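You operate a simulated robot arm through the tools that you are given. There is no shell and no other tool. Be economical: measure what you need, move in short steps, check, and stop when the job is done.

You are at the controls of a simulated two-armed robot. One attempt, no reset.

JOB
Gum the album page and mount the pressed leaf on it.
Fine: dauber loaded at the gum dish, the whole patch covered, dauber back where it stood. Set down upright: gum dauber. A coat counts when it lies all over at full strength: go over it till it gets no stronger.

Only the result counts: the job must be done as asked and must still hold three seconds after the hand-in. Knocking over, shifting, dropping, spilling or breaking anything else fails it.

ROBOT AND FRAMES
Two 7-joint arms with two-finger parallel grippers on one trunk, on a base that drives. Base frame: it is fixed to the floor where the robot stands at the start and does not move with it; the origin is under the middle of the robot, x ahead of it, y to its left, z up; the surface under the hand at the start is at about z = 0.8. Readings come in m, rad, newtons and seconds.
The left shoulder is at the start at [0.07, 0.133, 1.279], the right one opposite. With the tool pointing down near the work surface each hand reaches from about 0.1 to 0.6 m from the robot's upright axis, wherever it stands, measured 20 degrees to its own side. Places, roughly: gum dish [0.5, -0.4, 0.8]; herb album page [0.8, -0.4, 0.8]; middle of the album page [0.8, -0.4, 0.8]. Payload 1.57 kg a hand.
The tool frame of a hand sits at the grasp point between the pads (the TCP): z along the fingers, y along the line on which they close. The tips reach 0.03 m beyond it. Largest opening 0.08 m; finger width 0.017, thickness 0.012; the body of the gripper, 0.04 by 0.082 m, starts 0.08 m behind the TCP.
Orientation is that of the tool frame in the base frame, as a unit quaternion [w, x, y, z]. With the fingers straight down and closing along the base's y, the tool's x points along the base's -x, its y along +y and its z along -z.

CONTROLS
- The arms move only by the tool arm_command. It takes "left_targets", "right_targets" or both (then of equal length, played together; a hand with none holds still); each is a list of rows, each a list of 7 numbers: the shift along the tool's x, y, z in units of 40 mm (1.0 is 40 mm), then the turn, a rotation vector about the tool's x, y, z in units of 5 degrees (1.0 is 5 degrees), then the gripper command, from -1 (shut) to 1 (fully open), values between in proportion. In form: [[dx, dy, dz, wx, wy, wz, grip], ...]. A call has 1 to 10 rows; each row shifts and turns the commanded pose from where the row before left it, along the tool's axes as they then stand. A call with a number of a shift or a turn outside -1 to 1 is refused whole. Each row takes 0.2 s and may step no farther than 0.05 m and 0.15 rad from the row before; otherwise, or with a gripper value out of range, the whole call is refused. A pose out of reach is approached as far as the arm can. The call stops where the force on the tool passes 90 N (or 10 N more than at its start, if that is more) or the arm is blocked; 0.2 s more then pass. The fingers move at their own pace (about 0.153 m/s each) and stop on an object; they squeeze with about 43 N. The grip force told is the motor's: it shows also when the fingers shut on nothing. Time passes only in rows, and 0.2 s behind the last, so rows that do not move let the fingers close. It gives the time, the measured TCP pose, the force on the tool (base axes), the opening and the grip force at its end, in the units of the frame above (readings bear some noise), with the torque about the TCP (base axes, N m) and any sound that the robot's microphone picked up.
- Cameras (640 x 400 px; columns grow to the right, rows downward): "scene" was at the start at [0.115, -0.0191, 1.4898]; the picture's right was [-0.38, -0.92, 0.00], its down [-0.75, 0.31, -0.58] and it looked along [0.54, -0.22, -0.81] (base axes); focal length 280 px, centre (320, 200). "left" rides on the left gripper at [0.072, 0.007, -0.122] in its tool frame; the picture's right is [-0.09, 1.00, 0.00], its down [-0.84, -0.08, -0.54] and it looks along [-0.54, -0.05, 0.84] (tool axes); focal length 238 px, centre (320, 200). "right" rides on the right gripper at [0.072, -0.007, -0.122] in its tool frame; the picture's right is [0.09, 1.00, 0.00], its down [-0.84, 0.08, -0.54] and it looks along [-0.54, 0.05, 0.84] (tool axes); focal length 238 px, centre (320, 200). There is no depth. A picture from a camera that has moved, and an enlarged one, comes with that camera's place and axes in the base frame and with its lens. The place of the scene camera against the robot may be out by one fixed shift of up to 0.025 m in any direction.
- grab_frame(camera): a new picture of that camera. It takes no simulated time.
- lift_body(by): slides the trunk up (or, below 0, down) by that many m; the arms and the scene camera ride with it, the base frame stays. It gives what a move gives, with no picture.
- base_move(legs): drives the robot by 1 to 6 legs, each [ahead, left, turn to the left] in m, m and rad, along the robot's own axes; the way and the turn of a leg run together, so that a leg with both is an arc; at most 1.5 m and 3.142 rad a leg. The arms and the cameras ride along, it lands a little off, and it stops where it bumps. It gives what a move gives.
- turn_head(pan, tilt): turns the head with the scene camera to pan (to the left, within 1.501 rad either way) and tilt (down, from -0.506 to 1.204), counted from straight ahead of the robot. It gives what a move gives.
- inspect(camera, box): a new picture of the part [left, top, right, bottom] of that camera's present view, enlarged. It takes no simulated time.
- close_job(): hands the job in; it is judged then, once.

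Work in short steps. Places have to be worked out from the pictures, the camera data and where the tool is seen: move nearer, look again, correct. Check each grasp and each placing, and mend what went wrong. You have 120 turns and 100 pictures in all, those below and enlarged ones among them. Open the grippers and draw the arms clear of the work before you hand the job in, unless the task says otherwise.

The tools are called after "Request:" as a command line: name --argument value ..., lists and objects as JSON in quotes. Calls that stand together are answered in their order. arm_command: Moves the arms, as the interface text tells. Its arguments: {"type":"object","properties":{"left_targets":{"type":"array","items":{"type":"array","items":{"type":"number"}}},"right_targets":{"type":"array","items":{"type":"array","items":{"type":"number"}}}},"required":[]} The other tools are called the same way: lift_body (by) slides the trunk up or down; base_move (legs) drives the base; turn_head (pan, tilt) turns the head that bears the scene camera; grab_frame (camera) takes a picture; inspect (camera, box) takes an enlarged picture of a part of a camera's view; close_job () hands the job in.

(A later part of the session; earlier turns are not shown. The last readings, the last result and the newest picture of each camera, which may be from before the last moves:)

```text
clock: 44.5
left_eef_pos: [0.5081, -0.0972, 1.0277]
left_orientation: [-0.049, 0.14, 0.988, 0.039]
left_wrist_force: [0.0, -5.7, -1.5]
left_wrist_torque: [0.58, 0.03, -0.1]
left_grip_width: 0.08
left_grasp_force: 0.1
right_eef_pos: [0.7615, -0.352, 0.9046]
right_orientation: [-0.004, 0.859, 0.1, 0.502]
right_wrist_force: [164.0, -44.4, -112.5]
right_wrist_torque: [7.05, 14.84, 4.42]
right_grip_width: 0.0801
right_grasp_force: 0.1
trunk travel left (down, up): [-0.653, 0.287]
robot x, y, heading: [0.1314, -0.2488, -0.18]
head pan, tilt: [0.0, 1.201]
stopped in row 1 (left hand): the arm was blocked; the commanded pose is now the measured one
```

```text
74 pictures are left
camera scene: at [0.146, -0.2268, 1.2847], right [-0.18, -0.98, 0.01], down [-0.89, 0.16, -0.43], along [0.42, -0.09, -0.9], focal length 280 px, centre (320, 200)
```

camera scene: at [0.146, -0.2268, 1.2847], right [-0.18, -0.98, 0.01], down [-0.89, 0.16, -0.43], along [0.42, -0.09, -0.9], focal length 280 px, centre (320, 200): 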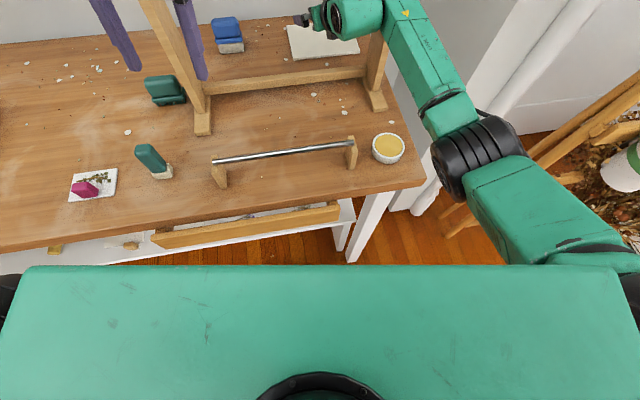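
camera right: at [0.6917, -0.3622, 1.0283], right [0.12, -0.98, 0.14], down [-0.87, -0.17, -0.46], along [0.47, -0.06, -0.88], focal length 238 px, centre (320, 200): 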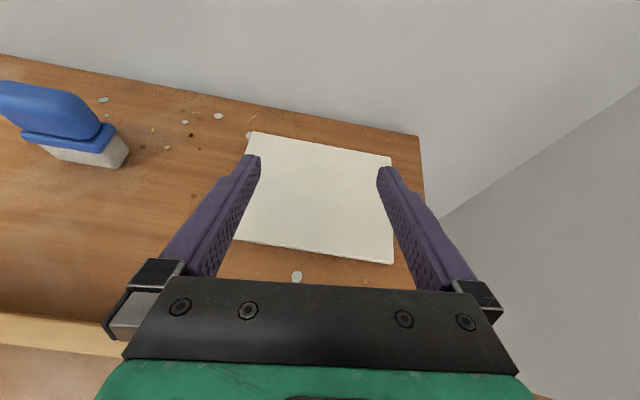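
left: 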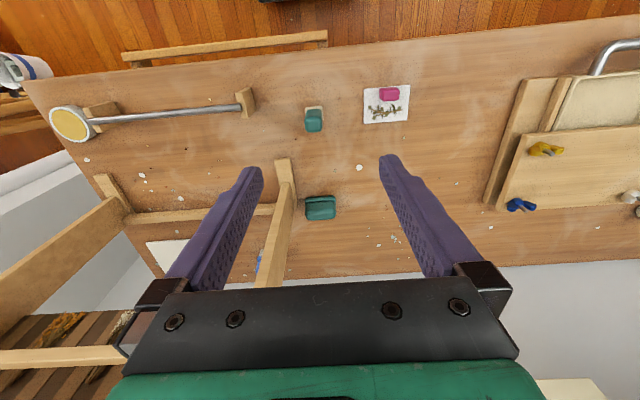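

The boom is hooked at the board's lower edge and the base is being twisted; I go down and slightly forward with the right hand, while moving the left hand away from the rack post.

Request:
arm_command --right_targets '[[-0.4, 0, 0.45, 0, 0, 0, 1], [-0.4, 0, 0.35, 0, 0, 0, 1]]' --left_targets '[[0.3, 0.5, -0.3, 0, 0, 0, 1], [0.3, 0.5, -0.3, 0, 0, 0, 1]]'

Request:
grab_frame --camera "scene"

Request:
grab_frame --camera "right"

```text
clock: 44.9
left_eef_pos: [0.5414, -0.092, 1.0054]
left_orientation: [-0.073, 0.145, 0.985, 0.064]
left_wrist_force: [-2.6, -0.6, 0.7]
left_wrist_torque: [-0.03, -0.22, -0.02]
left_grip_width: 0.0801
left_grasp_force: 0.0
right_eef_pos: [0.8226, -0.2896, 0.9596]
right_orientation: [-0.047, 0.8, 0.144, 0.581]
right_wrist_force: [1.1, 2.1, 1.9]
right_wrist_torque: [-0.13, 0.2, -0.18]
right_grip_width: 0.08
right_grasp_force: 0.1
trunk travel left (down, up): [-0.653, 0.287]
robot x, y, heading: [0.1318, -0.2349, -0.11]
head pan, tilt: [0.0, 1.201]
stopped in row 1 (left hand): the arm was blocked; the commanded pose is now the measured one
```

```text
73 pictures are left
camera scene: at [0.1749, -0.243, 1.2796], right [-0.11, -0.99, -0.01], down [-0.91, 0.11, -0.41], along [0.41, -0.04, -0.91], focal length 280 px, centre (320, 200)
```

scene: 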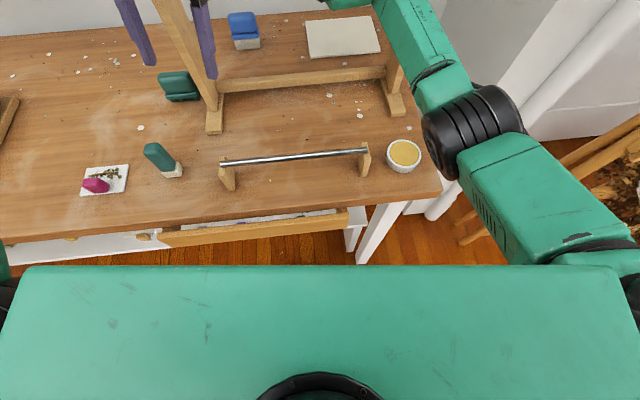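

```text
72 pictures are left
camera right: at [0.7306, -0.2995, 1.0664], right [0.31, -0.93, 0.18], down [-0.71, -0.35, -0.61], along [0.63, 0.06, -0.77], focal length 238 px, centre (320, 200)
```

right: 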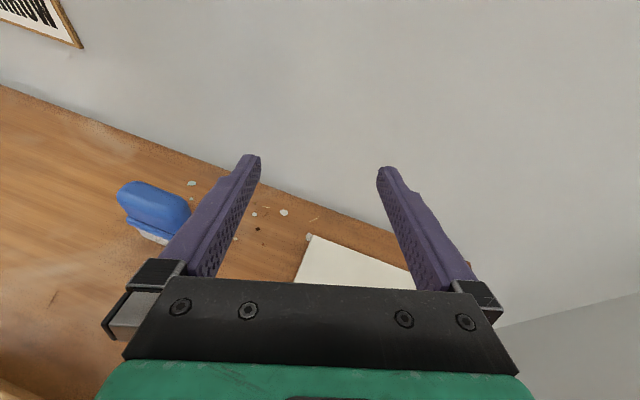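

Forces are now nearly zero. I let things settle and check.

Request:
arm_command --right_targets '[[0, 0, 0, 0, 0, 0, 1], [0, 0, 0, 0, 0, 0, 1], [0, 0, 0, 0, 0, 0, 1]]'

Request:
turn_head --pan -0.2 --tilt 0.7

Request:
grab_frame --camera "scene"

```text
clock: 45.9
left_eef_pos: [0.5609, -0.0518, 1.0351]
left_orientation: [-0.049, 0.083, 0.995, 0.02]
left_wrist_force: [-78.6, 14.8, -29.2]
left_wrist_torque: [-1.31, -7.26, -0.25]
left_grip_width: 0.08
left_grasp_force: 0.0
right_eef_pos: [0.8309, -0.3118, 0.8464]
right_orientation: [-0.018, 0.865, 0.125, 0.486]
right_wrist_force: [-0.1, -0.3, -0.9]
right_wrist_torque: [0.02, -0.02, 0.0]
right_grip_width: 0.08
right_grasp_force: 0.0
trunk travel left (down, up): [-0.653, 0.287]
robot x, y, heading: [0.1405, -0.2308, -0.104]
head pan, tilt: [0.0, 1.201]
stopped in row 3 (right hand): the arm was blocked; the commanded pose is now the measured one
```

```text
clock: 46.8
left_eef_pos: [0.5598, -0.0517, 1.0345]
left_orientation: [-0.046, 0.087, 0.995, 0.017]
left_wrist_force: [-24.9, 17.0, -1.1]
left_wrist_torque: [-1.88, -2.65, 0.57]
left_grip_width: 0.08
left_grasp_force: 0.0
right_eef_pos: [0.8309, -0.3136, 0.8468]
right_orientation: [-0.016, 0.865, 0.123, 0.486]
right_wrist_force: [0.1, -0.3, -0.8]
right_wrist_torque: [0.0, -0.02, 0.0]
right_grip_width: 0.08
right_grasp_force: 0.1
trunk travel left (down, up): [-0.653, 0.287]
robot x, y, heading: [0.1416, -0.2303, -0.113]
head pan, tilt: [-0.201, 0.7]
```

```text
71 pictures are left
camera scene: at [0.2482, -0.2389, 1.3121], right [-0.3, -0.95, 0.01], down [-0.6, 0.19, -0.78], along [0.74, -0.24, -0.63], focal length 280 px, centre (320, 200)
```

scene: 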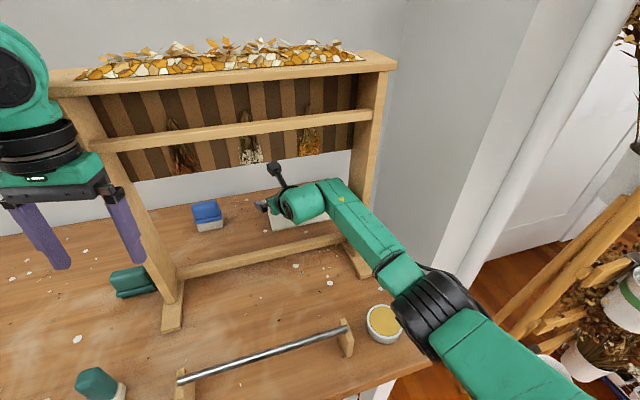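

The robot stands level again and the right hand is in the opening; the left hand leans on the left post, so I pull it back and away.

Request:
arm_command --left_targets '[[0.6, 0.1, 0, 0, 0, 0, 1], [0.8, 0.4, -0.3, 0, 0, 0, 1], [0.8, 0.6, -0.3, 0, 0, 0, 1], [0.8, 0.6, -0.3, 0, 0, 0, 1], [0.8, 0.6, -0.3, 0, 0, 0, 1]]'

Request:
grab_frame --camera "scene"

```text
clock: 48.0
left_eef_pos: [0.4688, 0.027, 1.0749]
left_orientation: [-0.057, 0.086, 0.994, 0.018]
left_wrist_force: [0.3, 0.1, 0.3]
left_wrist_torque: [0.0, 0.03, -0.03]
left_grip_width: 0.0797
left_grasp_force: 0.0
left hand out of reach, approached as far as the arm can: row 4, 5
right_eef_pos: [0.8347, -0.3137, 0.845]
right_orientation: [-0.014, 0.866, 0.122, 0.484]
right_wrist_force: [-0.1, 0.3, 0.2]
right_wrist_torque: [0.0, 0.0, -0.01]
right_grip_width: 0.0802
right_grasp_force: 0.0
trunk travel left (down, up): [-0.653, 0.287]
robot x, y, heading: [0.1419, -0.2336, -0.108]
head pan, tilt: [-0.201, 0.7]
```

```text
70 pictures are left
camera scene: at [0.2541, -0.2372, 1.3118], right [-0.31, -0.95, 0.01], down [-0.6, 0.19, -0.78], along [0.74, -0.24, -0.63], focal length 280 px, centre (320, 200)
```

scene: 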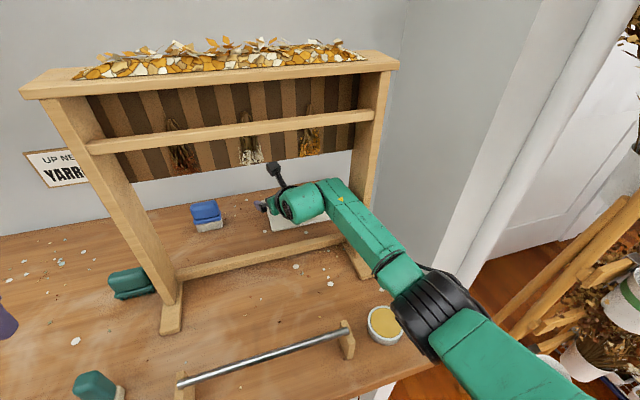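

All is standing. I withdraw the right hand straight back at constant height.

Request:
arm_command --right_targets '[[-0.44, -0.197, -0.73, 0, 0, 0, 1], [-0.44, -0.197, -0.73, 0, 0, 0, 1], [-0.44, -0.197, -0.73, 0, 0, 0, 1], [-0.44, -0.197, -0.73, 0, 0, 0, 1], [-0.44, -0.197, -0.73, 0, 0, 0, 1], [-0.44, -0.197, -0.73, 0, 0, 0, 1], [-0.44, -0.197, -0.73, 0, 0, 0, 1]]'

Request:
grab_frame --camera "scene"

```text
clock: 49.3
left_eef_pos: [0.4855, 0.0132, 1.0734]
left_orientation: [-0.065, 0.085, 0.994, 0.026]
left_wrist_force: [0.1, 0.0, 0.0]
left_wrist_torque: [-0.03, -0.08, -0.01]
left_grip_width: 0.0799
left_grasp_force: 0.0
right_eef_pos: [0.6809, -0.3319, 0.8514]
right_orientation: [-0.017, 0.86, 0.109, 0.498]
right_wrist_force: [1.1, -0.6, 1.7]
right_wrist_torque: [0.01, 0.16, 0.05]
right_grip_width: 0.0801
right_grasp_force: 0.1
trunk travel left (down, up): [-0.653, 0.287]
robot x, y, heading: [0.1436, -0.2325, -0.115]
head pan, tilt: [-0.201, 0.7]
stopped in row 6 (right hand): the force on the tool passed its limit at 107 N (the readings are from after the stop); the commanded pose is now the measured one
```

```text
69 pictures are left
camera scene: at [0.2724, -0.256, 1.3093], right [-0.31, -0.95, 0.0], down [-0.61, 0.2, -0.76], along [0.73, -0.23, -0.64], focal length 280 px, centre (320, 200)
```

scene: 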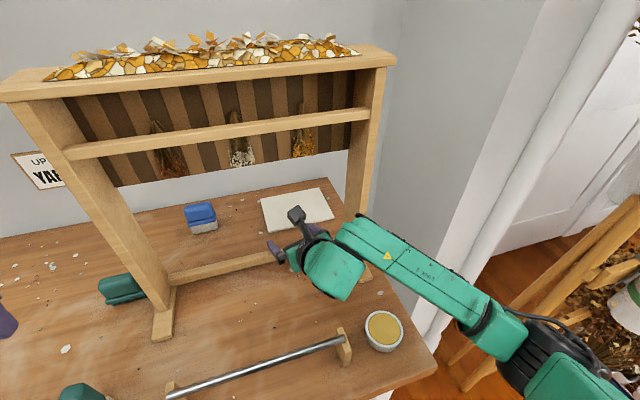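

A finger likely rubbed the crossbar; the boom is now in front of the board, so I lift 3 cm and continue backing out.

Request:
arm_command --right_targets '[[0.45, 0.0, -0.3, 0, 0, 0, 1], [0.3, -0.2, -0.5, 0, 0, 0, 1], [-0.2, -0.3, -0.8, 0, 0, 0, 1], [-0.3, -0.3, -0.8, 0, 0, 0, 1], [-0.3, -0.2, -0.8, 0, 0, 0, 1], [-0.3, -0.2, -0.8, 0, 0, 0, 1]]'

Request:
grab_frame --camera "scene"

Request:
grab_frame --camera "right"

```text
clock: 50.7
left_eef_pos: [0.4838, 0.0133, 1.0751]
left_orientation: [-0.066, 0.085, 0.994, 0.025]
left_wrist_force: [1.8, 0.1, 0.0]
left_wrist_torque: [0.03, -0.02, -0.01]
left_grip_width: 0.0802
left_grasp_force: 0.1
right_eef_pos: [0.55, -0.3123, 0.9118]
right_orientation: [-0.016, 0.861, 0.108, 0.497]
right_wrist_force: [0.3, -0.6, -0.5]
right_wrist_torque: [0.02, 0.01, 0.01]
right_grip_width: 0.0803
right_grasp_force: 0.0
right hand out of reach, approached as far as the arm can: row 6
trunk travel left (down, up): [-0.653, 0.287]
robot x, y, heading: [0.14, -0.2319, -0.112]
head pan, tilt: [-0.201, 0.7]
```

```text
68 pictures are left
camera scene: at [0.2715, -0.2557, 1.3096], right [-0.31, -0.95, 0.0], down [-0.61, 0.2, -0.76], along [0.73, -0.23, -0.64], focal length 280 px, centre (320, 200)
```

scene: 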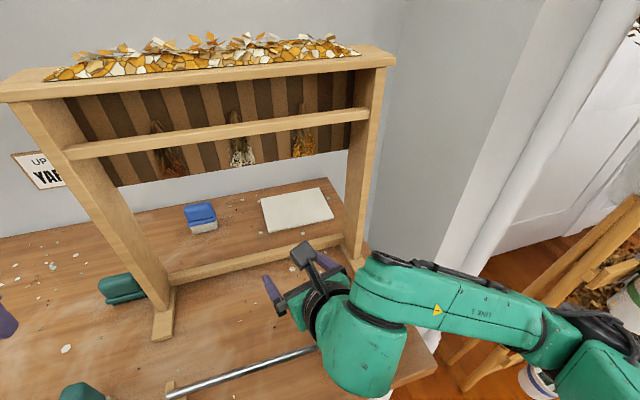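

```text
67 pictures are left
camera right: at [0.479, -0.3084, 1.0351], right [0.25, -0.96, 0.16], down [-0.85, -0.29, -0.44], along [0.47, -0.03, -0.88], focal length 238 px, centre (320, 200)
```

right: 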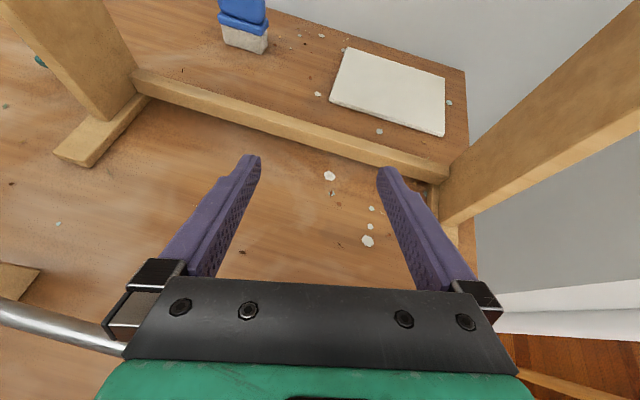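

Clear of the rack. I back the base off, square it up and shift left toward the dauber.

Request:
base_move --legs '[[-0.22, 0, 0.112], [0, 0.2, 0]]'

Request:
turn_head --pan -0.3 --tilt 0.85

Request:
grab_frame --camera "scene"

Request:
grab_frame --camera "right"

```text
clock: 53.5
left_eef_pos: [0.2327, 0.2593, 1.0745]
left_orientation: [-0.067, 0.029, 0.997, 0.023]
left_wrist_force: [0.5, -0.2, -1.1]
left_wrist_torque: [-0.01, 0.01, -0.01]
left_grip_width: 0.08
left_grasp_force: 0.1
right_eef_pos: [0.3362, -0.0547, 0.9119]
right_orientation: [-0.045, 0.852, 0.158, 0.497]
right_wrist_force: [0.4, -0.7, 0.1]
right_wrist_torque: [-0.03, -0.02, 0.01]
right_grip_width: 0.0802
right_grasp_force: 0.0
trunk travel left (down, up): [-0.653, 0.287]
robot x, y, heading: [-0.0763, -0.0223, 0.004]
head pan, tilt: [-0.201, 0.7]
```

```text
clock: 54.2
left_eef_pos: [0.2332, 0.2605, 1.0741]
left_orientation: [-0.066, 0.029, 0.997, 0.022]
left_wrist_force: [0.2, 0.1, 0.1]
left_wrist_torque: [-0.01, -0.01, 0.0]
left_grip_width: 0.0801
left_grasp_force: 0.0
right_eef_pos: [0.3359, -0.0543, 0.9114]
right_orientation: [-0.044, 0.853, 0.158, 0.496]
right_wrist_force: [1.1, 0.5, 0.4]
right_wrist_torque: [0.02, 0.01, -0.04]
right_grip_width: 0.0799
right_grasp_force: 0.1
trunk travel left (down, up): [-0.653, 0.287]
robot x, y, heading: [-0.0786, -0.0241, -0.001]
head pan, tilt: [-0.3, 0.85]
```

```text
66 pictures are left
camera scene: at [0.0451, -0.0365, 1.2975], right [-0.29, -0.96, 0.0], down [-0.72, 0.22, -0.66], along [0.63, -0.19, -0.75], focal length 280 px, centre (320, 200)
```

scene: 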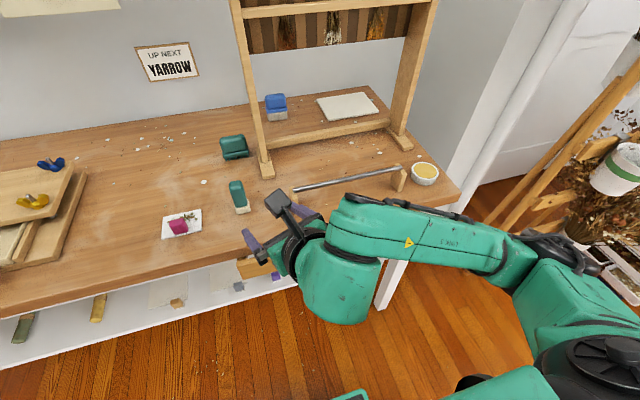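

```text
65 pictures are left
camera right: at [0.2654, -0.0593, 1.0353], right [0.35, -0.92, 0.16], down [-0.81, -0.39, -0.44], along [0.47, 0.03, -0.88], focal length 238 px, centre (320, 200)
```

right: 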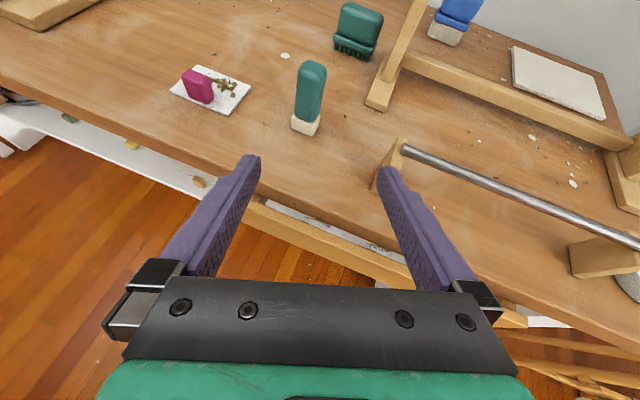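

Everything is in place. A close look at the dauber and leaf card before grasping.

Request:
inspect --camera "right" --box '[160, 0, 400, 150]'

```text
2.67 times, centred on (280, 75) of right
camera zoom: at [0.2654, -0.0593, 1.0353], right [0.35, -0.92, 0.16], down [-0.81, -0.39, -0.44], along [0.47, 0.03, -0.88], focal length 636 px, centre (427, 533)
```

zoom: 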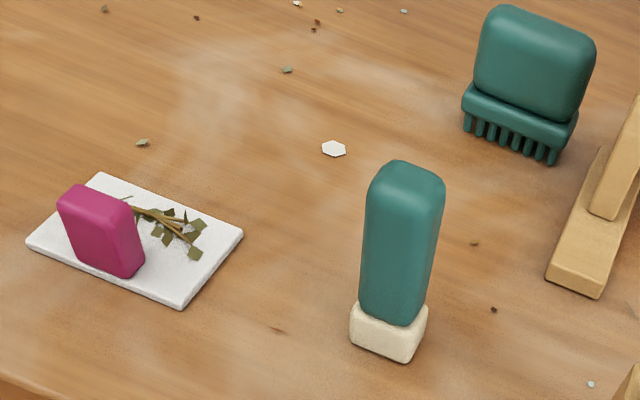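

Dauber base is near (0.486, 0.005), about 78 mm tall and square to the frame. I square the hand (tilt 30°), drop to z≈0.852 and come up in front of it.

Request:
arm_command --right_targets '[[0, 0, 0, -0.9, -0.02, 0.88, 1], [0, 0, 0, -0.9, -0.02, 0.88, 1], [0, 0, 0, -0.9, -0.02, 0.88, 1], [-0.65, -0.75, 0.375, 0, 0, 0, 1], [-0.65, -0.75, 0.375, 0, 0, 0, 1], [0.5, 0, 0.866, 0, 0, 0, 1]]'

Request:
grab_frame --camera "right"

Request:
grab_frame --camera "scene"

```text
clock: 55.6
left_eef_pos: [0.2331, 0.259, 1.0742]
left_orientation: [-0.066, 0.03, 0.997, 0.023]
left_wrist_force: [-0.6, 0.5, -0.2]
left_wrist_torque: [0.04, -0.01, -0.01]
left_grip_width: 0.0798
left_grasp_force: 0.0
right_eef_pos: [0.3769, 0.0046, 0.8518]
right_orientation: [-0.001, 0.866, -0.001, 0.5]
right_wrist_force: [0.4, -0.5, 0.9]
right_wrist_torque: [0.0, 0.02, -0.03]
right_grip_width: 0.0801
right_grasp_force: 0.1
trunk travel left (down, up): [-0.653, 0.287]
robot x, y, heading: [-0.0774, -0.0195, 0.007]
head pan, tilt: [-0.3, 0.85]
```

```text
63 pictures are left
camera right: at [0.3068, 0.0117, 0.975], right [0.05, -1.0, 0.08], down [-0.89, -0.08, -0.45], along [0.46, -0.05, -0.89], focal length 238 px, centre (320, 200)
```

right: 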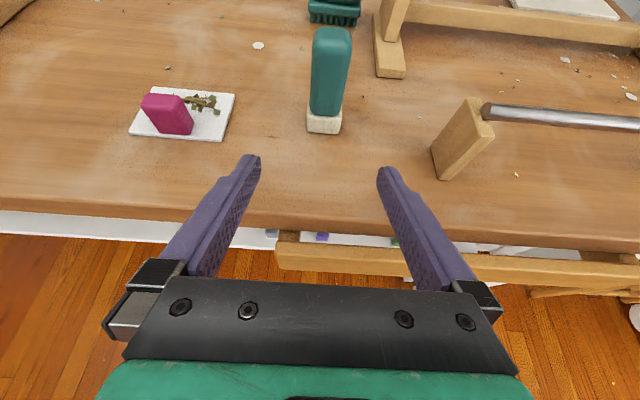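

```text
62 pictures are left
camera scene: at [0.0461, -0.0386, 1.2973], right [-0.29, -0.96, 0.0], down [-0.72, 0.22, -0.66], along [0.63, -0.19, -0.75], focal length 280 px, centre (320, 200)
```

scene: 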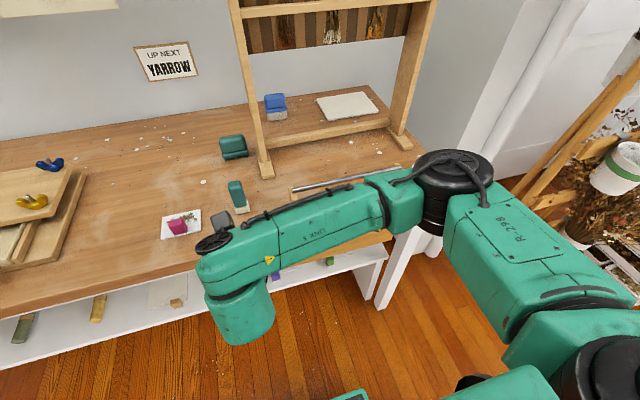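

The dauber is centred at y≈0.002, x≈0.486. I advance 0.109 m around the handle and close.

Request:
arm_command --right_targets '[[0.454, 0.03, 0.786, 0, 0, 0, 1], [0.454, 0.03, 0.786, 0, 0, 0, 1], [0.454, 0, 0.786, 0, 0, 0, 1], [0, 0, 0, 0, 0, 0, 1], [0, 0, 0, 0, 0, 0, 0.2], [0, 0, 0, 0, 0, 0, -1], [0, 0, 0, 0, 0, 0, -1], [0, 0, 0, 0, 0, 0, -1]]'

Request:
grab_frame --camera "right"

```text
clock: 57.5
left_eef_pos: [0.2328, 0.261, 1.0742]
left_orientation: [-0.067, 0.029, 0.997, 0.023]
left_wrist_force: [0.8, 0.3, -0.1]
left_wrist_torque: [0.0, -0.01, -0.03]
left_grip_width: 0.08
left_grasp_force: 0.1
right_eef_pos: [0.4848, 0.0032, 0.8541]
right_orientation: [0.0, 0.866, -0.001, 0.501]
right_wrist_force: [0.9, -0.5, 1.2]
right_wrist_torque: [0.01, 0.0, 0.01]
right_grip_width: 0.027
right_grasp_force: 37.5
trunk travel left (down, up): [-0.653, 0.287]
robot x, y, heading: [-0.0752, -0.0225, 0.007]
head pan, tilt: [-0.3, 0.85]
```

```text
61 pictures are left
camera right: at [0.415, 0.011, 0.9773], right [0.05, -1.0, 0.08], down [-0.89, -0.08, -0.46], along [0.46, -0.05, -0.89], focal length 238 px, centre (320, 200)
```

right: 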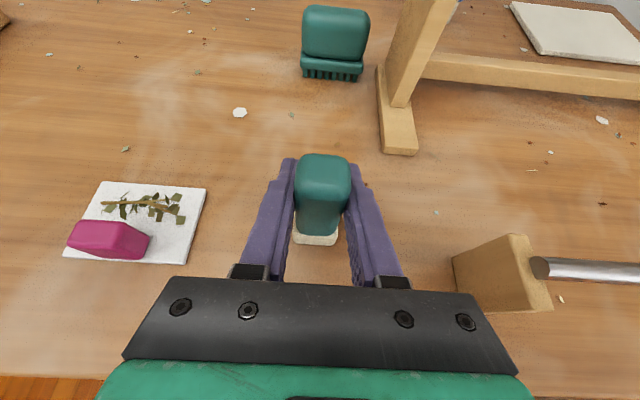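

Grasp firm (27 mm). Home pose noted: TCP (0.485, 0.003, 0.854). I lift 8 cm, then drive right toward the dish.

Request:
arm_command --right_targets '[[0.6, 0, -0.346, 0, 0, 0, -1], [0.866, 0, -0.5, 0, 0, 0, -1], [0.866, 0, -0.5, 0, 0, 0, -1], [0, 0, 0, 0, 0, 0, -1]]'

Request:
base_move --legs '[[0, -0.25, -0.005]]'

Request:
grab_frame --camera "right"

Request:
grab_frame --camera "scene"

```text
clock: 58.5
left_eef_pos: [0.2331, 0.2599, 1.0734]
left_orientation: [-0.066, 0.029, 0.997, 0.023]
left_wrist_force: [0.1, -0.5, -0.3]
left_wrist_torque: [-0.03, -0.03, 0.01]
left_grip_width: 0.08
left_grasp_force: 0.0
right_eef_pos: [0.484, 0.0026, 0.9593]
right_orientation: [0.0, 0.865, -0.001, 0.501]
right_wrist_force: [-0.5, -0.3, -0.3]
right_wrist_torque: [-0.03, 0.0, 0.0]
right_grip_width: 0.0268
right_grasp_force: 37.3
trunk travel left (down, up): [-0.653, 0.287]
robot x, y, heading: [-0.0806, -0.0256, 0.0]
head pan, tilt: [-0.3, 0.85]
```

```text
clock: 60.3
left_eef_pos: [0.2339, 0.0129, 1.0737]
left_orientation: [-0.066, 0.03, 0.997, 0.022]
left_wrist_force: [0.4, 0.3, 0.0]
left_wrist_torque: [0.02, 0.01, 0.01]
left_grip_width: 0.0802
left_grasp_force: 0.1
right_eef_pos: [0.486, -0.2443, 0.959]
right_orientation: [0.0, 0.866, -0.001, 0.501]
right_wrist_force: [-0.6, -0.3, 0.2]
right_wrist_torque: [0.01, -0.03, -0.04]
right_grip_width: 0.0269
right_grasp_force: 38.0
trunk travel left (down, up): [-0.653, 0.287]
robot x, y, heading: [-0.0771, -0.2754, 0.001]
head pan, tilt: [-0.3, 0.85]
```

```text
60 pictures are left
camera right: at [0.4154, -0.2378, 1.0835], right [0.04, -1.0, 0.08], down [-0.89, -0.08, -0.46], along [0.46, -0.05, -0.89], focal length 238 px, centre (320, 200)
```

right: 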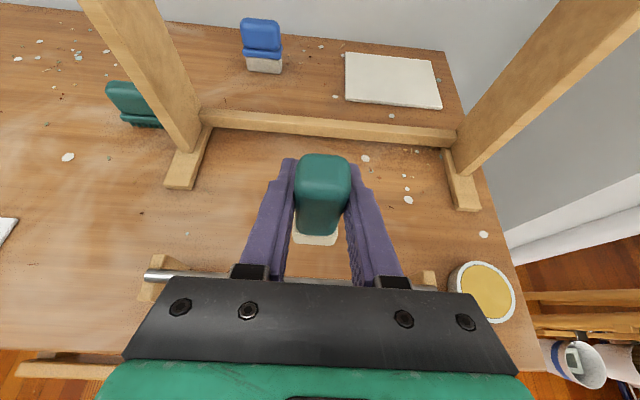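

```text
59 pictures are left
camera scene: at [0.0458, -0.2844, 1.2974], right [-0.29, -0.96, 0.0], down [-0.72, 0.22, -0.66], along [0.63, -0.19, -0.75], focal length 280 px, centre (320, 200)
```

scene: 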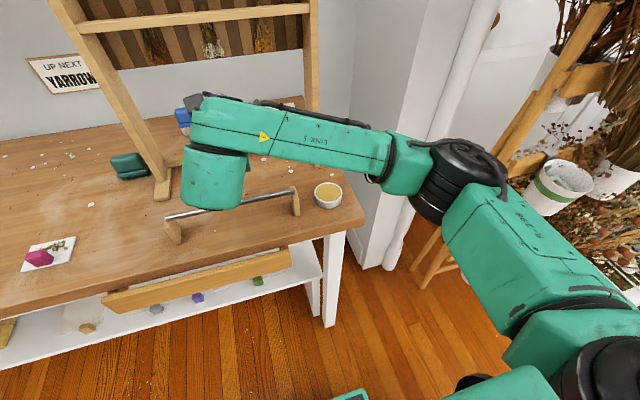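

Dish centre is about (0.454, −0.433). I swing the hand over it, staying high.

Request:
arm_command --right_targets '[[-0.08, 0.945, -0.139, 0, 0, 0, -1], [-0.08, 0.945, -0.139, 0, 0, 0, -1], [-0.08, 0.945, -0.139, 0, 0, 0, -1], [-0.08, 0.945, -0.139, 0, 0, 0, -1], [-0.08, 0.945, -0.139, 0, 0, 0, -1], [0, 0, 0, 0, 0, 0, -1]]'

Request:
grab_frame --camera "right"

Request:
grab_frame --camera "scene"

```text
clock: 61.7
left_eef_pos: [0.2336, 0.0138, 1.0736]
left_orientation: [-0.066, 0.029, 0.997, 0.022]
left_wrist_force: [-0.1, -0.5, 0.7]
left_wrist_torque: [-0.06, -0.01, -0.01]
left_grip_width: 0.08
left_grasp_force: 0.1
right_eef_pos: [0.4536, -0.4336, 0.9594]
right_orientation: [0.001, 0.866, -0.001, 0.501]
right_wrist_force: [0.1, -0.6, 0.1]
right_wrist_torque: [-0.01, -0.04, 0.0]
right_grip_width: 0.027
right_grasp_force: 37.4
trunk travel left (down, up): [-0.653, 0.287]
robot x, y, heading: [-0.0787, -0.273, -0.001]
head pan, tilt: [-0.3, 0.85]
```

```text
58 pictures are left
camera right: at [0.3829, -0.4261, 1.0834], right [0.04, -1.0, 0.08], down [-0.89, -0.08, -0.45], along [0.46, -0.05, -0.89], focal length 238 px, centre (320, 200)
```

right: 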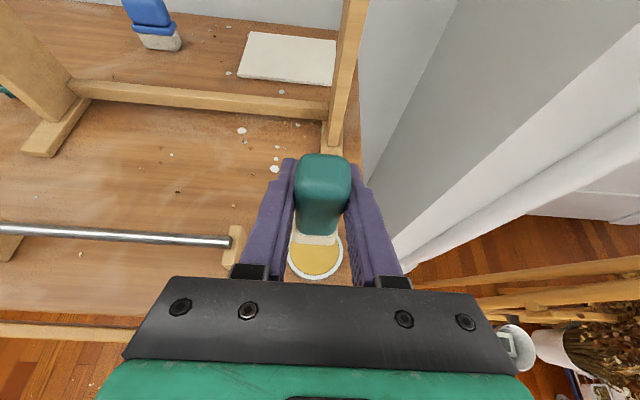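

```text
57 pictures are left
camera scene: at [0.0463, -0.2841, 1.2974], right [-0.29, -0.96, 0.0], down [-0.72, 0.22, -0.66], along [0.63, -0.19, -0.75], focal length 280 px, centre (320, 200)
```

scene: 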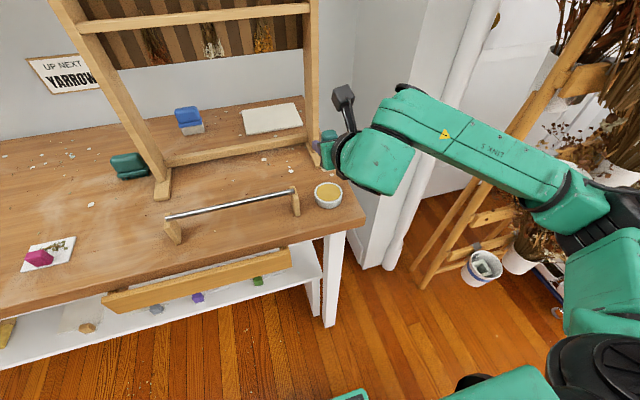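

Pad and dish line up within a few mm (dish y≈−0.438). I lower to just above the gum and check.

Request:
arm_command --right_targets '[[-0.8, 0.07, 0.46, 0, 0, 0, -1], [-0.78, 0, 0.45, 0, 0, 0, -1], [0, 0, 0, 0, 0, 0, -1]]'

Request:
inspect --camera "right" --box '[240, 140, 400, 300]'

Request:
inspect --camera "scene" --box '[270, 120, 390, 230]'

```text
clock: 62.5
left_eef_pos: [0.2342, 0.0123, 1.0738]
left_orientation: [-0.067, 0.03, 0.997, 0.021]
left_wrist_force: [-0.6, -0.3, 0.6]
left_wrist_torque: [-0.01, 0.01, -0.02]
left_grip_width: 0.08
left_grasp_force: 0.1
right_eef_pos: [0.453, -0.4375, 0.8853]
right_orientation: [0.0, 0.866, -0.001, 0.5]
right_wrist_force: [-0.7, 0.5, -0.6]
right_wrist_torque: [0.0, -0.04, 0.02]
right_grip_width: 0.0271
right_grasp_force: 37.9
trunk travel left (down, up): [-0.653, 0.287]
robot x, y, heading: [-0.0788, -0.27, 0.008]
head pan, tilt: [-0.3, 0.85]
```

```text
2.50 times, centred on (320, 220) of right
camera zoom: at [0.3832, -0.4295, 1.01], right [0.04, -1.0, 0.08], down [-0.89, -0.08, -0.46], along [0.46, -0.05, -0.89], focal length 596 px, centre (320, 150)
```

zoom: 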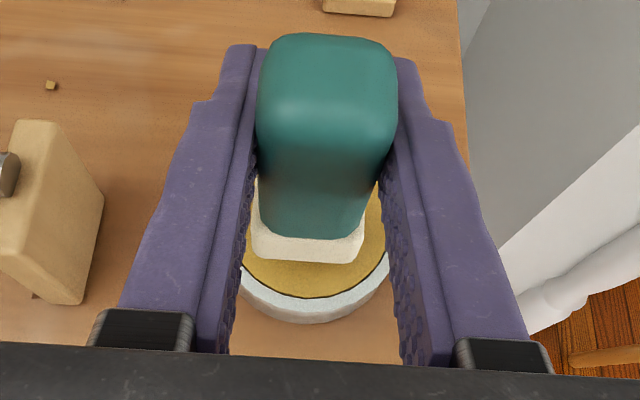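

```text
3.64 times, centred on (330, 175) of scene
camera zoom: at [0.0455, -0.285, 1.2975], right [-0.29, -0.96, 0.0], down [-0.72, 0.22, -0.66], along [0.63, -0.19, -0.75], focal length 1018 px, centre (284, 291)
```

zoom: 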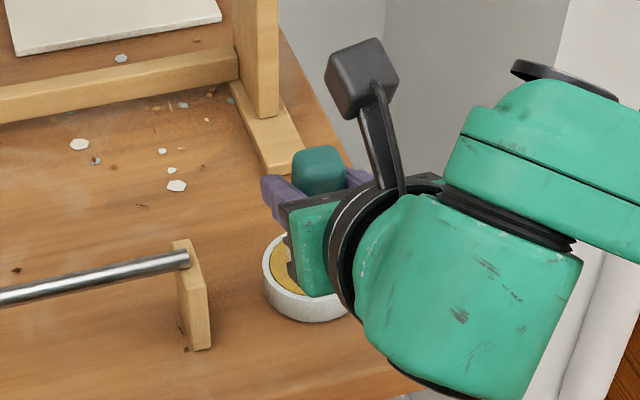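

I nudge 3 mm right, 2 mm forward and go down in small steps until the pad touches the gum.

Request:
arm_command --right_targets '[[0.025, 0.075, 0.043, 0, 0, 0, -1], [-0.13, 0, 0.075, 0, 0, 0, -1], [-0.087, 0, 0.05, 0, 0, 0, -1], [0, 0, 0, 0, 0, 0, -1]]'

Request:
inspect --camera "right" --box '[240, 140, 400, 300]'

```text
clock: 63.5
left_eef_pos: [0.2348, 0.0122, 1.074]
left_orientation: [-0.066, 0.029, 0.997, 0.022]
left_wrist_force: [-0.5, -1.3, 0.1]
left_wrist_torque: [-0.03, -0.02, -0.01]
left_grip_width: 0.08
left_grasp_force: 0.0
right_eef_pos: [0.4547, -0.4399, 0.8771]
right_orientation: [0.0, 0.865, -0.001, 0.501]
right_wrist_force: [0.1, 0.7, -0.6]
right_wrist_torque: [-0.04, -0.03, 0.0]
right_grip_width: 0.027
right_grasp_force: 37.9
trunk travel left (down, up): [-0.653, 0.287]
robot x, y, heading: [-0.08, -0.2735, 0.003]
head pan, tilt: [-0.3, 0.85]
```

```text
2.50 times, centred on (320, 220) of right
camera zoom: at [0.3851, -0.4326, 1.0005], right [0.04, -1.0, 0.08], down [-0.89, -0.08, -0.46], along [0.46, -0.05, -0.89], focal length 596 px, centre (320, 150)
```

zoom: 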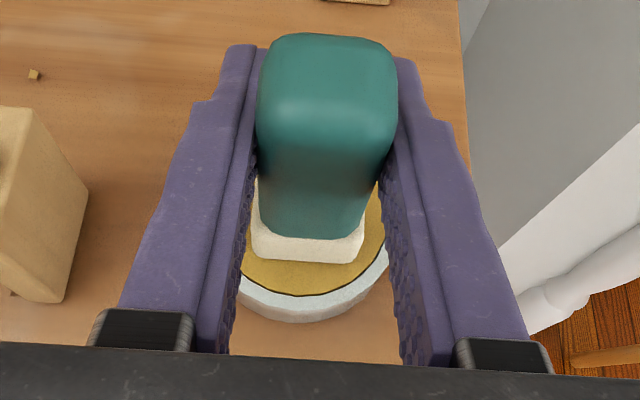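

Not touching yet; I continue down with smaller steps and a 2 mm shift.

Request:
arm_command --right_targets '[[-0.065, 0.05, 0.037, 0, 0, 0, -1], [-0.065, 0, 0.037, 0, 0, 0, -1], [0, 0, 0, 0, 0, 0, -1]]'

Request:
inspect --camera "right" --box '[240, 140, 400, 300]'

```text
clock: 64.3
left_eef_pos: [0.2305, 0.0151, 1.0756]
left_orientation: [-0.065, 0.03, 0.997, 0.021]
left_wrist_force: [-0.2, 0.4, 0.1]
left_wrist_torque: [0.02, 0.01, 0.01]
left_grip_width: 0.08
left_grasp_force: 0.1
right_eef_pos: [0.4543, -0.4405, 0.8775]
right_orientation: [-0.001, 0.862, 0.0, 0.506]
right_wrist_force: [6.3, 1.7, 29.1]
right_wrist_torque: [0.08, 0.05, -0.02]
right_grip_width: 0.0268
right_grasp_force: 37.4
trunk travel left (down, up): [-0.653, 0.287]
robot x, y, heading: [-0.0763, -0.267, 0.002]
head pan, tilt: [-0.3, 0.85]
```

```text
2.50 times, centred on (320, 220) of right
camera zoom: at [0.3826, -0.4331, 0.9993], right [0.04, -1.0, 0.08], down [-0.88, -0.08, -0.47], along [0.47, -0.05, -0.88], focal length 596 px, centre (320, 150)
```

zoom: 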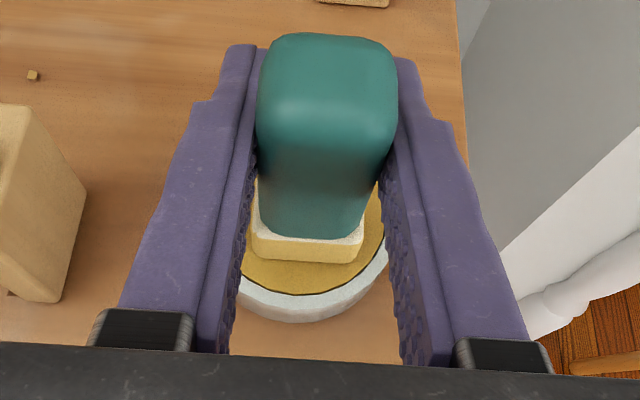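

The pad has turned gum-yellow at contact (29 N). I hold briefly, then lift off gently.

Request:
arm_command --right_targets '[[0.03, 0, -0.02, 0, 0, 0, -1], [0, 0, 0, 0, 0, 0, -1], [0, 0, 0, 0, 0, 0, -1], [0.2, 0, -0.115, 0, 0, 0, -1], [0.866, 0, -0.5, 0, 0, 0, -1], [0.866, 0, -0.5, 0, 0, 0, -1], [0.2, 0, -0.115, 0, 0, 0, -1], [0, 0, 0, 0, 0, 0, -1]]'

Request:
grab_frame --camera "right"

Request:
grab_frame --camera "scene"

```text
clock: 66.1
left_eef_pos: [0.234, 0.012, 1.0747]
left_orientation: [-0.066, 0.029, 0.997, 0.022]
left_wrist_force: [0.4, -0.1, 0.2]
left_wrist_torque: [0.0, 0.03, -0.01]
left_grip_width: 0.0802
left_grasp_force: 0.0
right_eef_pos: [0.4534, -0.4426, 0.969]
right_orientation: [0.0, 0.866, -0.001, 0.5]
right_wrist_force: [-1.0, 0.8, -0.8]
right_wrist_torque: [-0.02, 0.03, 0.01]
right_grip_width: 0.027
right_grasp_force: 37.2
trunk travel left (down, up): [-0.653, 0.287]
robot x, y, heading: [-0.0768, -0.2728, 0.001]
head pan, tilt: [-0.3, 0.85]
```

```text
52 pictures are left
camera right: at [0.3843, -0.4355, 1.0937], right [0.04, -1.0, 0.08], down [-0.89, -0.08, -0.45], along [0.46, -0.05, -0.89], focal length 238 px, centre (320, 200)
```

right: 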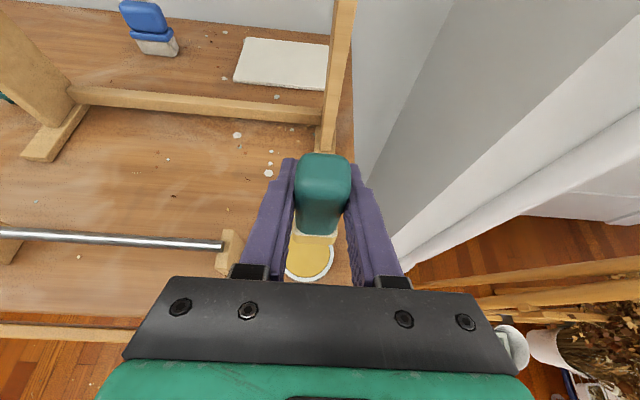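

```text
51 pictures are left
camera scene: at [0.0455, -0.2849, 1.2974], right [-0.29, -0.96, 0.0], down [-0.72, 0.22, -0.66], along [0.63, -0.19, -0.75], focal length 280 px, centre (320, 200)
```

scene: 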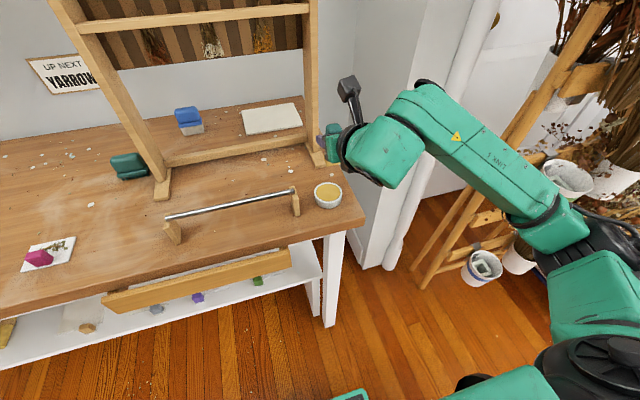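

Pad loaded, dish unmoved. Plan: with the robot near y=0 the arm goes straight into the opening past the post; I'll set the arm extended and do the in/out travel with the base. First drive left.

Request:
base_move --legs '[[0, 0.26, 0]]'

Request:
arm_command --right_targets '[[0.225, 0.9, 0.39, 0, 0, 0, -1], [0.225, 0.9, 0.39, 0, 0, 0, -1], [0.225, 0.9, 0.39, 0, 0, 0, -1], [0.225, 0.9, 0.39, 0, 0, 0, -1], [0.225, 0.9, 0.39, 0, 0, 0, -1], [0, 0, 0, 0, 0, 0, -1]]'

Request:
grab_frame --camera "right"

```text
clock: 67.9
left_eef_pos: [0.2318, 0.2714, 1.0742]
left_orientation: [-0.066, 0.028, 0.997, 0.023]
left_wrist_force: [-0.7, 0.4, -0.3]
left_wrist_torque: [-0.01, 0.02, 0.03]
left_grip_width: 0.08
left_grasp_force: 0.1
right_eef_pos: [0.4545, -0.1833, 0.9698]
right_orientation: [-0.001, 0.866, 0.0, 0.5]
right_wrist_force: [-1.0, -0.4, -1.5]
right_wrist_torque: [-0.02, 0.0, -0.02]
right_grip_width: 0.0269
right_grasp_force: 37.7
trunk travel left (down, up): [-0.653, 0.287]
robot x, y, heading: [-0.0788, -0.013, 0.002]
head pan, tilt: [-0.3, 0.85]
```

```text
clock: 69.3
left_eef_pos: [0.2318, 0.272, 1.0742]
left_orientation: [-0.065, 0.03, 0.997, 0.022]
left_wrist_force: [-1.1, -0.1, 0.5]
left_wrist_torque: [0.01, -0.01, 0.01]
left_grip_width: 0.0799
left_grasp_force: 0.0
right_eef_pos: [0.5421, -0.3633, 0.9692]
right_orientation: [-0.001, 0.866, 0.0, 0.501]
right_wrist_force: [0.6, 0.4, -0.1]
right_wrist_torque: [0.04, -0.01, -0.01]
right_grip_width: 0.027
right_grasp_force: 37.7
trunk travel left (down, up): [-0.653, 0.287]
robot x, y, heading: [-0.0737, -0.0129, 0.007]
head pan, tilt: [-0.3, 0.85]
```

```text
50 pictures are left
camera right: at [0.4725, -0.3559, 1.0935], right [0.05, -1.0, 0.08], down [-0.89, -0.08, -0.46], along [0.46, -0.05, -0.89], focal length 238 px, centre (320, 200)
```

right: 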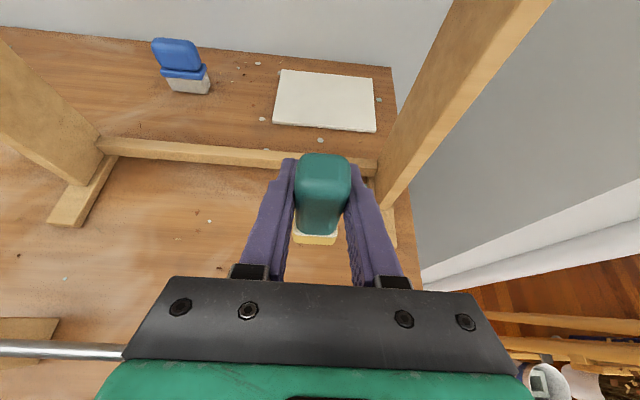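

Now I flatten the tilt to 15° (dauber leans a bit, boom drops) and lower to z≈0.90 for the pass under the board.

Request:
arm_command --right_targets '[[0, 0, 0, 0, 1, 0, -1], [0, 0, 0, 0, 1, 0, -1], [0, 0, 0, 0, 1, 0, -1], [-0.833, 0.1, 0.223, 0, 0, 0, -1], [-0.833, 0.1, 0.223, 0, 0, 0, -1], [0, 0, 0, 0, 0, 0, -1]]'

Request:
base_move --legs '[[0.06, 0, -0.005]]'

Request:
grab_frame --camera "scene"

Request:
grab_frame --camera "right"

```text
clock: 70.7
left_eef_pos: [0.2319, 0.271, 1.074]
left_orientation: [-0.067, 0.03, 0.997, 0.021]
left_wrist_force: [-0.2, -0.3, -0.5]
left_wrist_torque: [0.0, -0.02, -0.01]
left_grip_width: 0.0798
left_grasp_force: 0.0
right_eef_pos: [0.5434, -0.37, 0.8993]
right_orientation: [-0.001, 0.793, 0.0, 0.609]
right_wrist_force: [-0.6, -0.4, -0.4]
right_wrist_torque: [-0.01, -0.01, 0.01]
right_grip_width: 0.027
right_grasp_force: 37.8
trunk travel left (down, up): [-0.653, 0.287]
robot x, y, heading: [-0.0753, -0.0115, 0.002]
head pan, tilt: [-0.3, 0.85]
```

```text
clock: 71.7
left_eef_pos: [0.2935, 0.2707, 1.0744]
left_orientation: [-0.066, 0.032, 0.997, 0.022]
left_wrist_force: [0.1, -0.3, 0.0]
left_wrist_torque: [0.02, 0.01, -0.02]
left_grip_width: 0.0802
left_grasp_force: 0.0
right_eef_pos: [0.6018, -0.3732, 0.9011]
right_orientation: [0.001, 0.792, -0.003, 0.61]
right_wrist_force: [-0.1, 0.3, -0.8]
right_wrist_torque: [0.02, 0.01, 0.01]
right_grip_width: 0.0271
right_grasp_force: 37.4
trunk travel left (down, up): [-0.653, 0.287]
robot x, y, heading: [-0.0189, -0.0148, -0.002]
head pan, tilt: [-0.3, 0.85]
```

```text
49 pictures are left
camera scene: at [0.1037, -0.0255, 1.2975], right [-0.3, -0.95, 0.0], down [-0.72, 0.22, -0.66], along [0.63, -0.2, -0.75], focal length 280 px, centre (320, 200)
```

scene: 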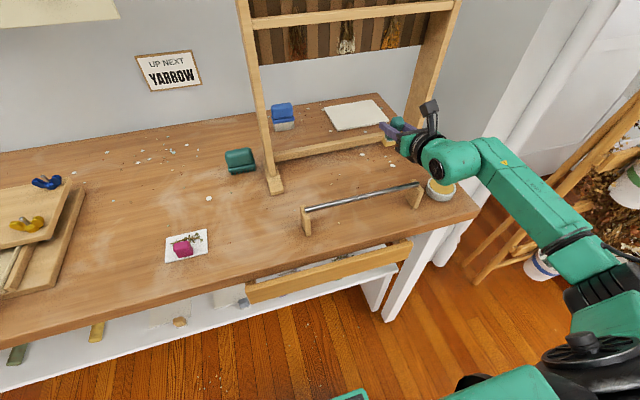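

```text
48 pictures are left
camera right: at [0.5013, -0.3649, 1.0026], right [0.02, -1.0, 0.09], down [-0.74, -0.07, -0.67], along [0.67, -0.05, -0.74], focal length 238 px, centre (320, 200)
```

right: 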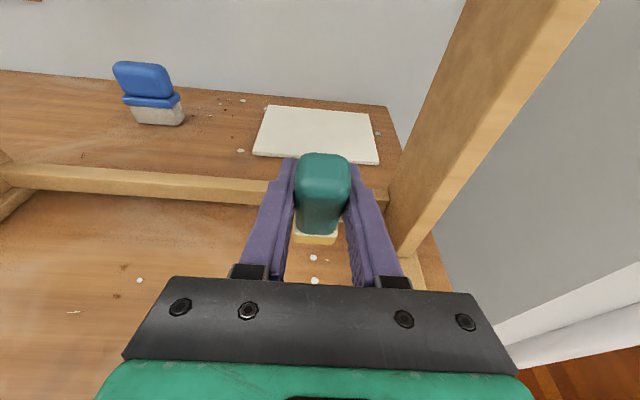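

The post's inner face is at y≈−0.445, so I shift to y≈−0.355 for clearance and extend the arm 5 cm to straighten the forearm.

Request:
arm_command --right_targets '[[0.16, -0.22, 0.6, 0, 0, 0, -1], [0.16, -0.22, 0.6, 0, 0, 0, -1], [0, 0, 0, 0, 0, 0, -1]]'

Request:
grab_frame --camera "scene"

```text
clock: 72.5
left_eef_pos: [0.293, 0.2709, 1.0746]
left_orientation: [-0.066, 0.031, 0.997, 0.023]
left_wrist_force: [0.2, -0.2, -0.4]
left_wrist_torque: [0.0, 0.0, 0.02]
left_grip_width: 0.0799
left_grasp_force: 0.1
right_eef_pos: [0.6492, -0.3554, 0.9006]
right_orientation: [0.0, 0.793, -0.002, 0.609]
right_wrist_force: [0.1, 0.0, -1.4]
right_wrist_torque: [-0.02, 0.0, 0.01]
right_grip_width: 0.027
right_grasp_force: 37.5
trunk travel left (down, up): [-0.653, 0.287]
robot x, y, heading: [-0.018, -0.0091, -0.001]
head pan, tilt: [-0.3, 0.85]
```

```text
47 pictures are left
camera scene: at [0.1037, -0.026, 1.2975], right [-0.3, -0.95, 0.0], down [-0.72, 0.22, -0.66], along [0.63, -0.2, -0.75], focal length 280 px, centre (320, 200)
```

scene: 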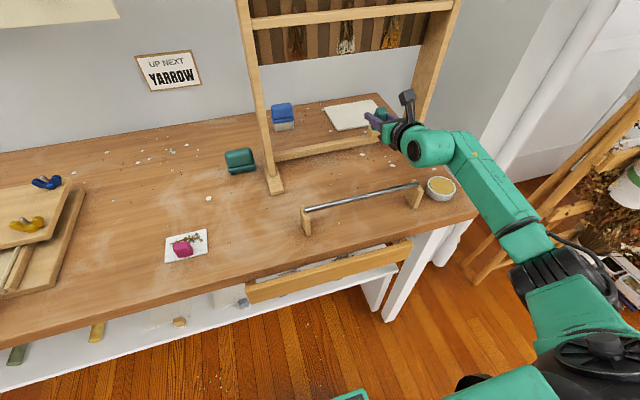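

The link beside the wrist would come close to the right post, so I yaw the hand 25° clockwise (wrist swings left, away from the post).

Request:
arm_command --right_targets '[[0, 0, 0, -0.966, 0, 0.259, -1], [0, 0, 0, -0.966, 0, 0.259, -1], [0, 0, 0, -0.966, 0, 0.259, -1], [0, 0, 0, -0.966, 0, 0.259, -1], [0, 0, 0, -0.966, 0, 0.259, -1], [0, 0, 0, 0, 0, 0, -1]]'

Request:
grab_frame --camera "scene"

Request:
grab_frame --camera "right"

```text
clock: 73.9
left_eef_pos: [0.294, 0.2701, 1.075]
left_orientation: [-0.066, 0.031, 0.997, 0.023]
left_wrist_force: [0.6, -0.4, 0.2]
left_wrist_torque: [0.0, 0.02, 0.0]
left_grip_width: 0.0803
left_grasp_force: 0.1
right_eef_pos: [0.6511, -0.3547, 0.9007]
right_orientation: [0.054, 0.789, -0.072, 0.607]
right_wrist_force: [0.0, 0.1, -1.3]
right_wrist_torque: [0.0, -0.03, -0.03]
right_grip_width: 0.0271
right_grasp_force: 37.6
right hand out of reach, approached as far as the arm can: row 3, 4, 5
trunk travel left (down, up): [-0.653, 0.287]
robot x, y, heading: [-0.0181, -0.0112, -0.002]
head pan, tilt: [-0.3, 0.85]
```

```text
46 pictures are left
camera scene: at [0.1046, -0.0257, 1.2974], right [-0.3, -0.96, 0.0], down [-0.72, 0.22, -0.66], along [0.63, -0.2, -0.75], focal length 280 px, centre (320, 200)
```

scene: 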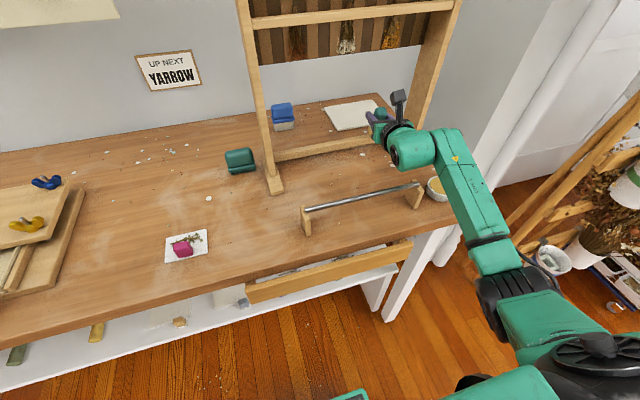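

```text
45 pictures are left
camera right: at [0.5543, -0.3304, 1.0019], right [-0.15, -0.98, 0.09], down [-0.74, 0.06, -0.67], along [0.65, -0.17, -0.74], focal length 238 px, centre (320, 200)
```

right: 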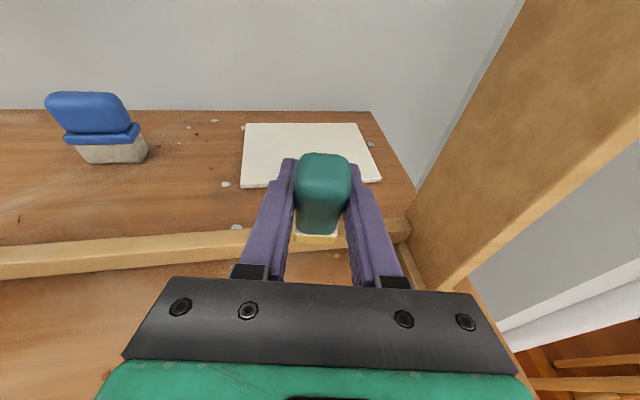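

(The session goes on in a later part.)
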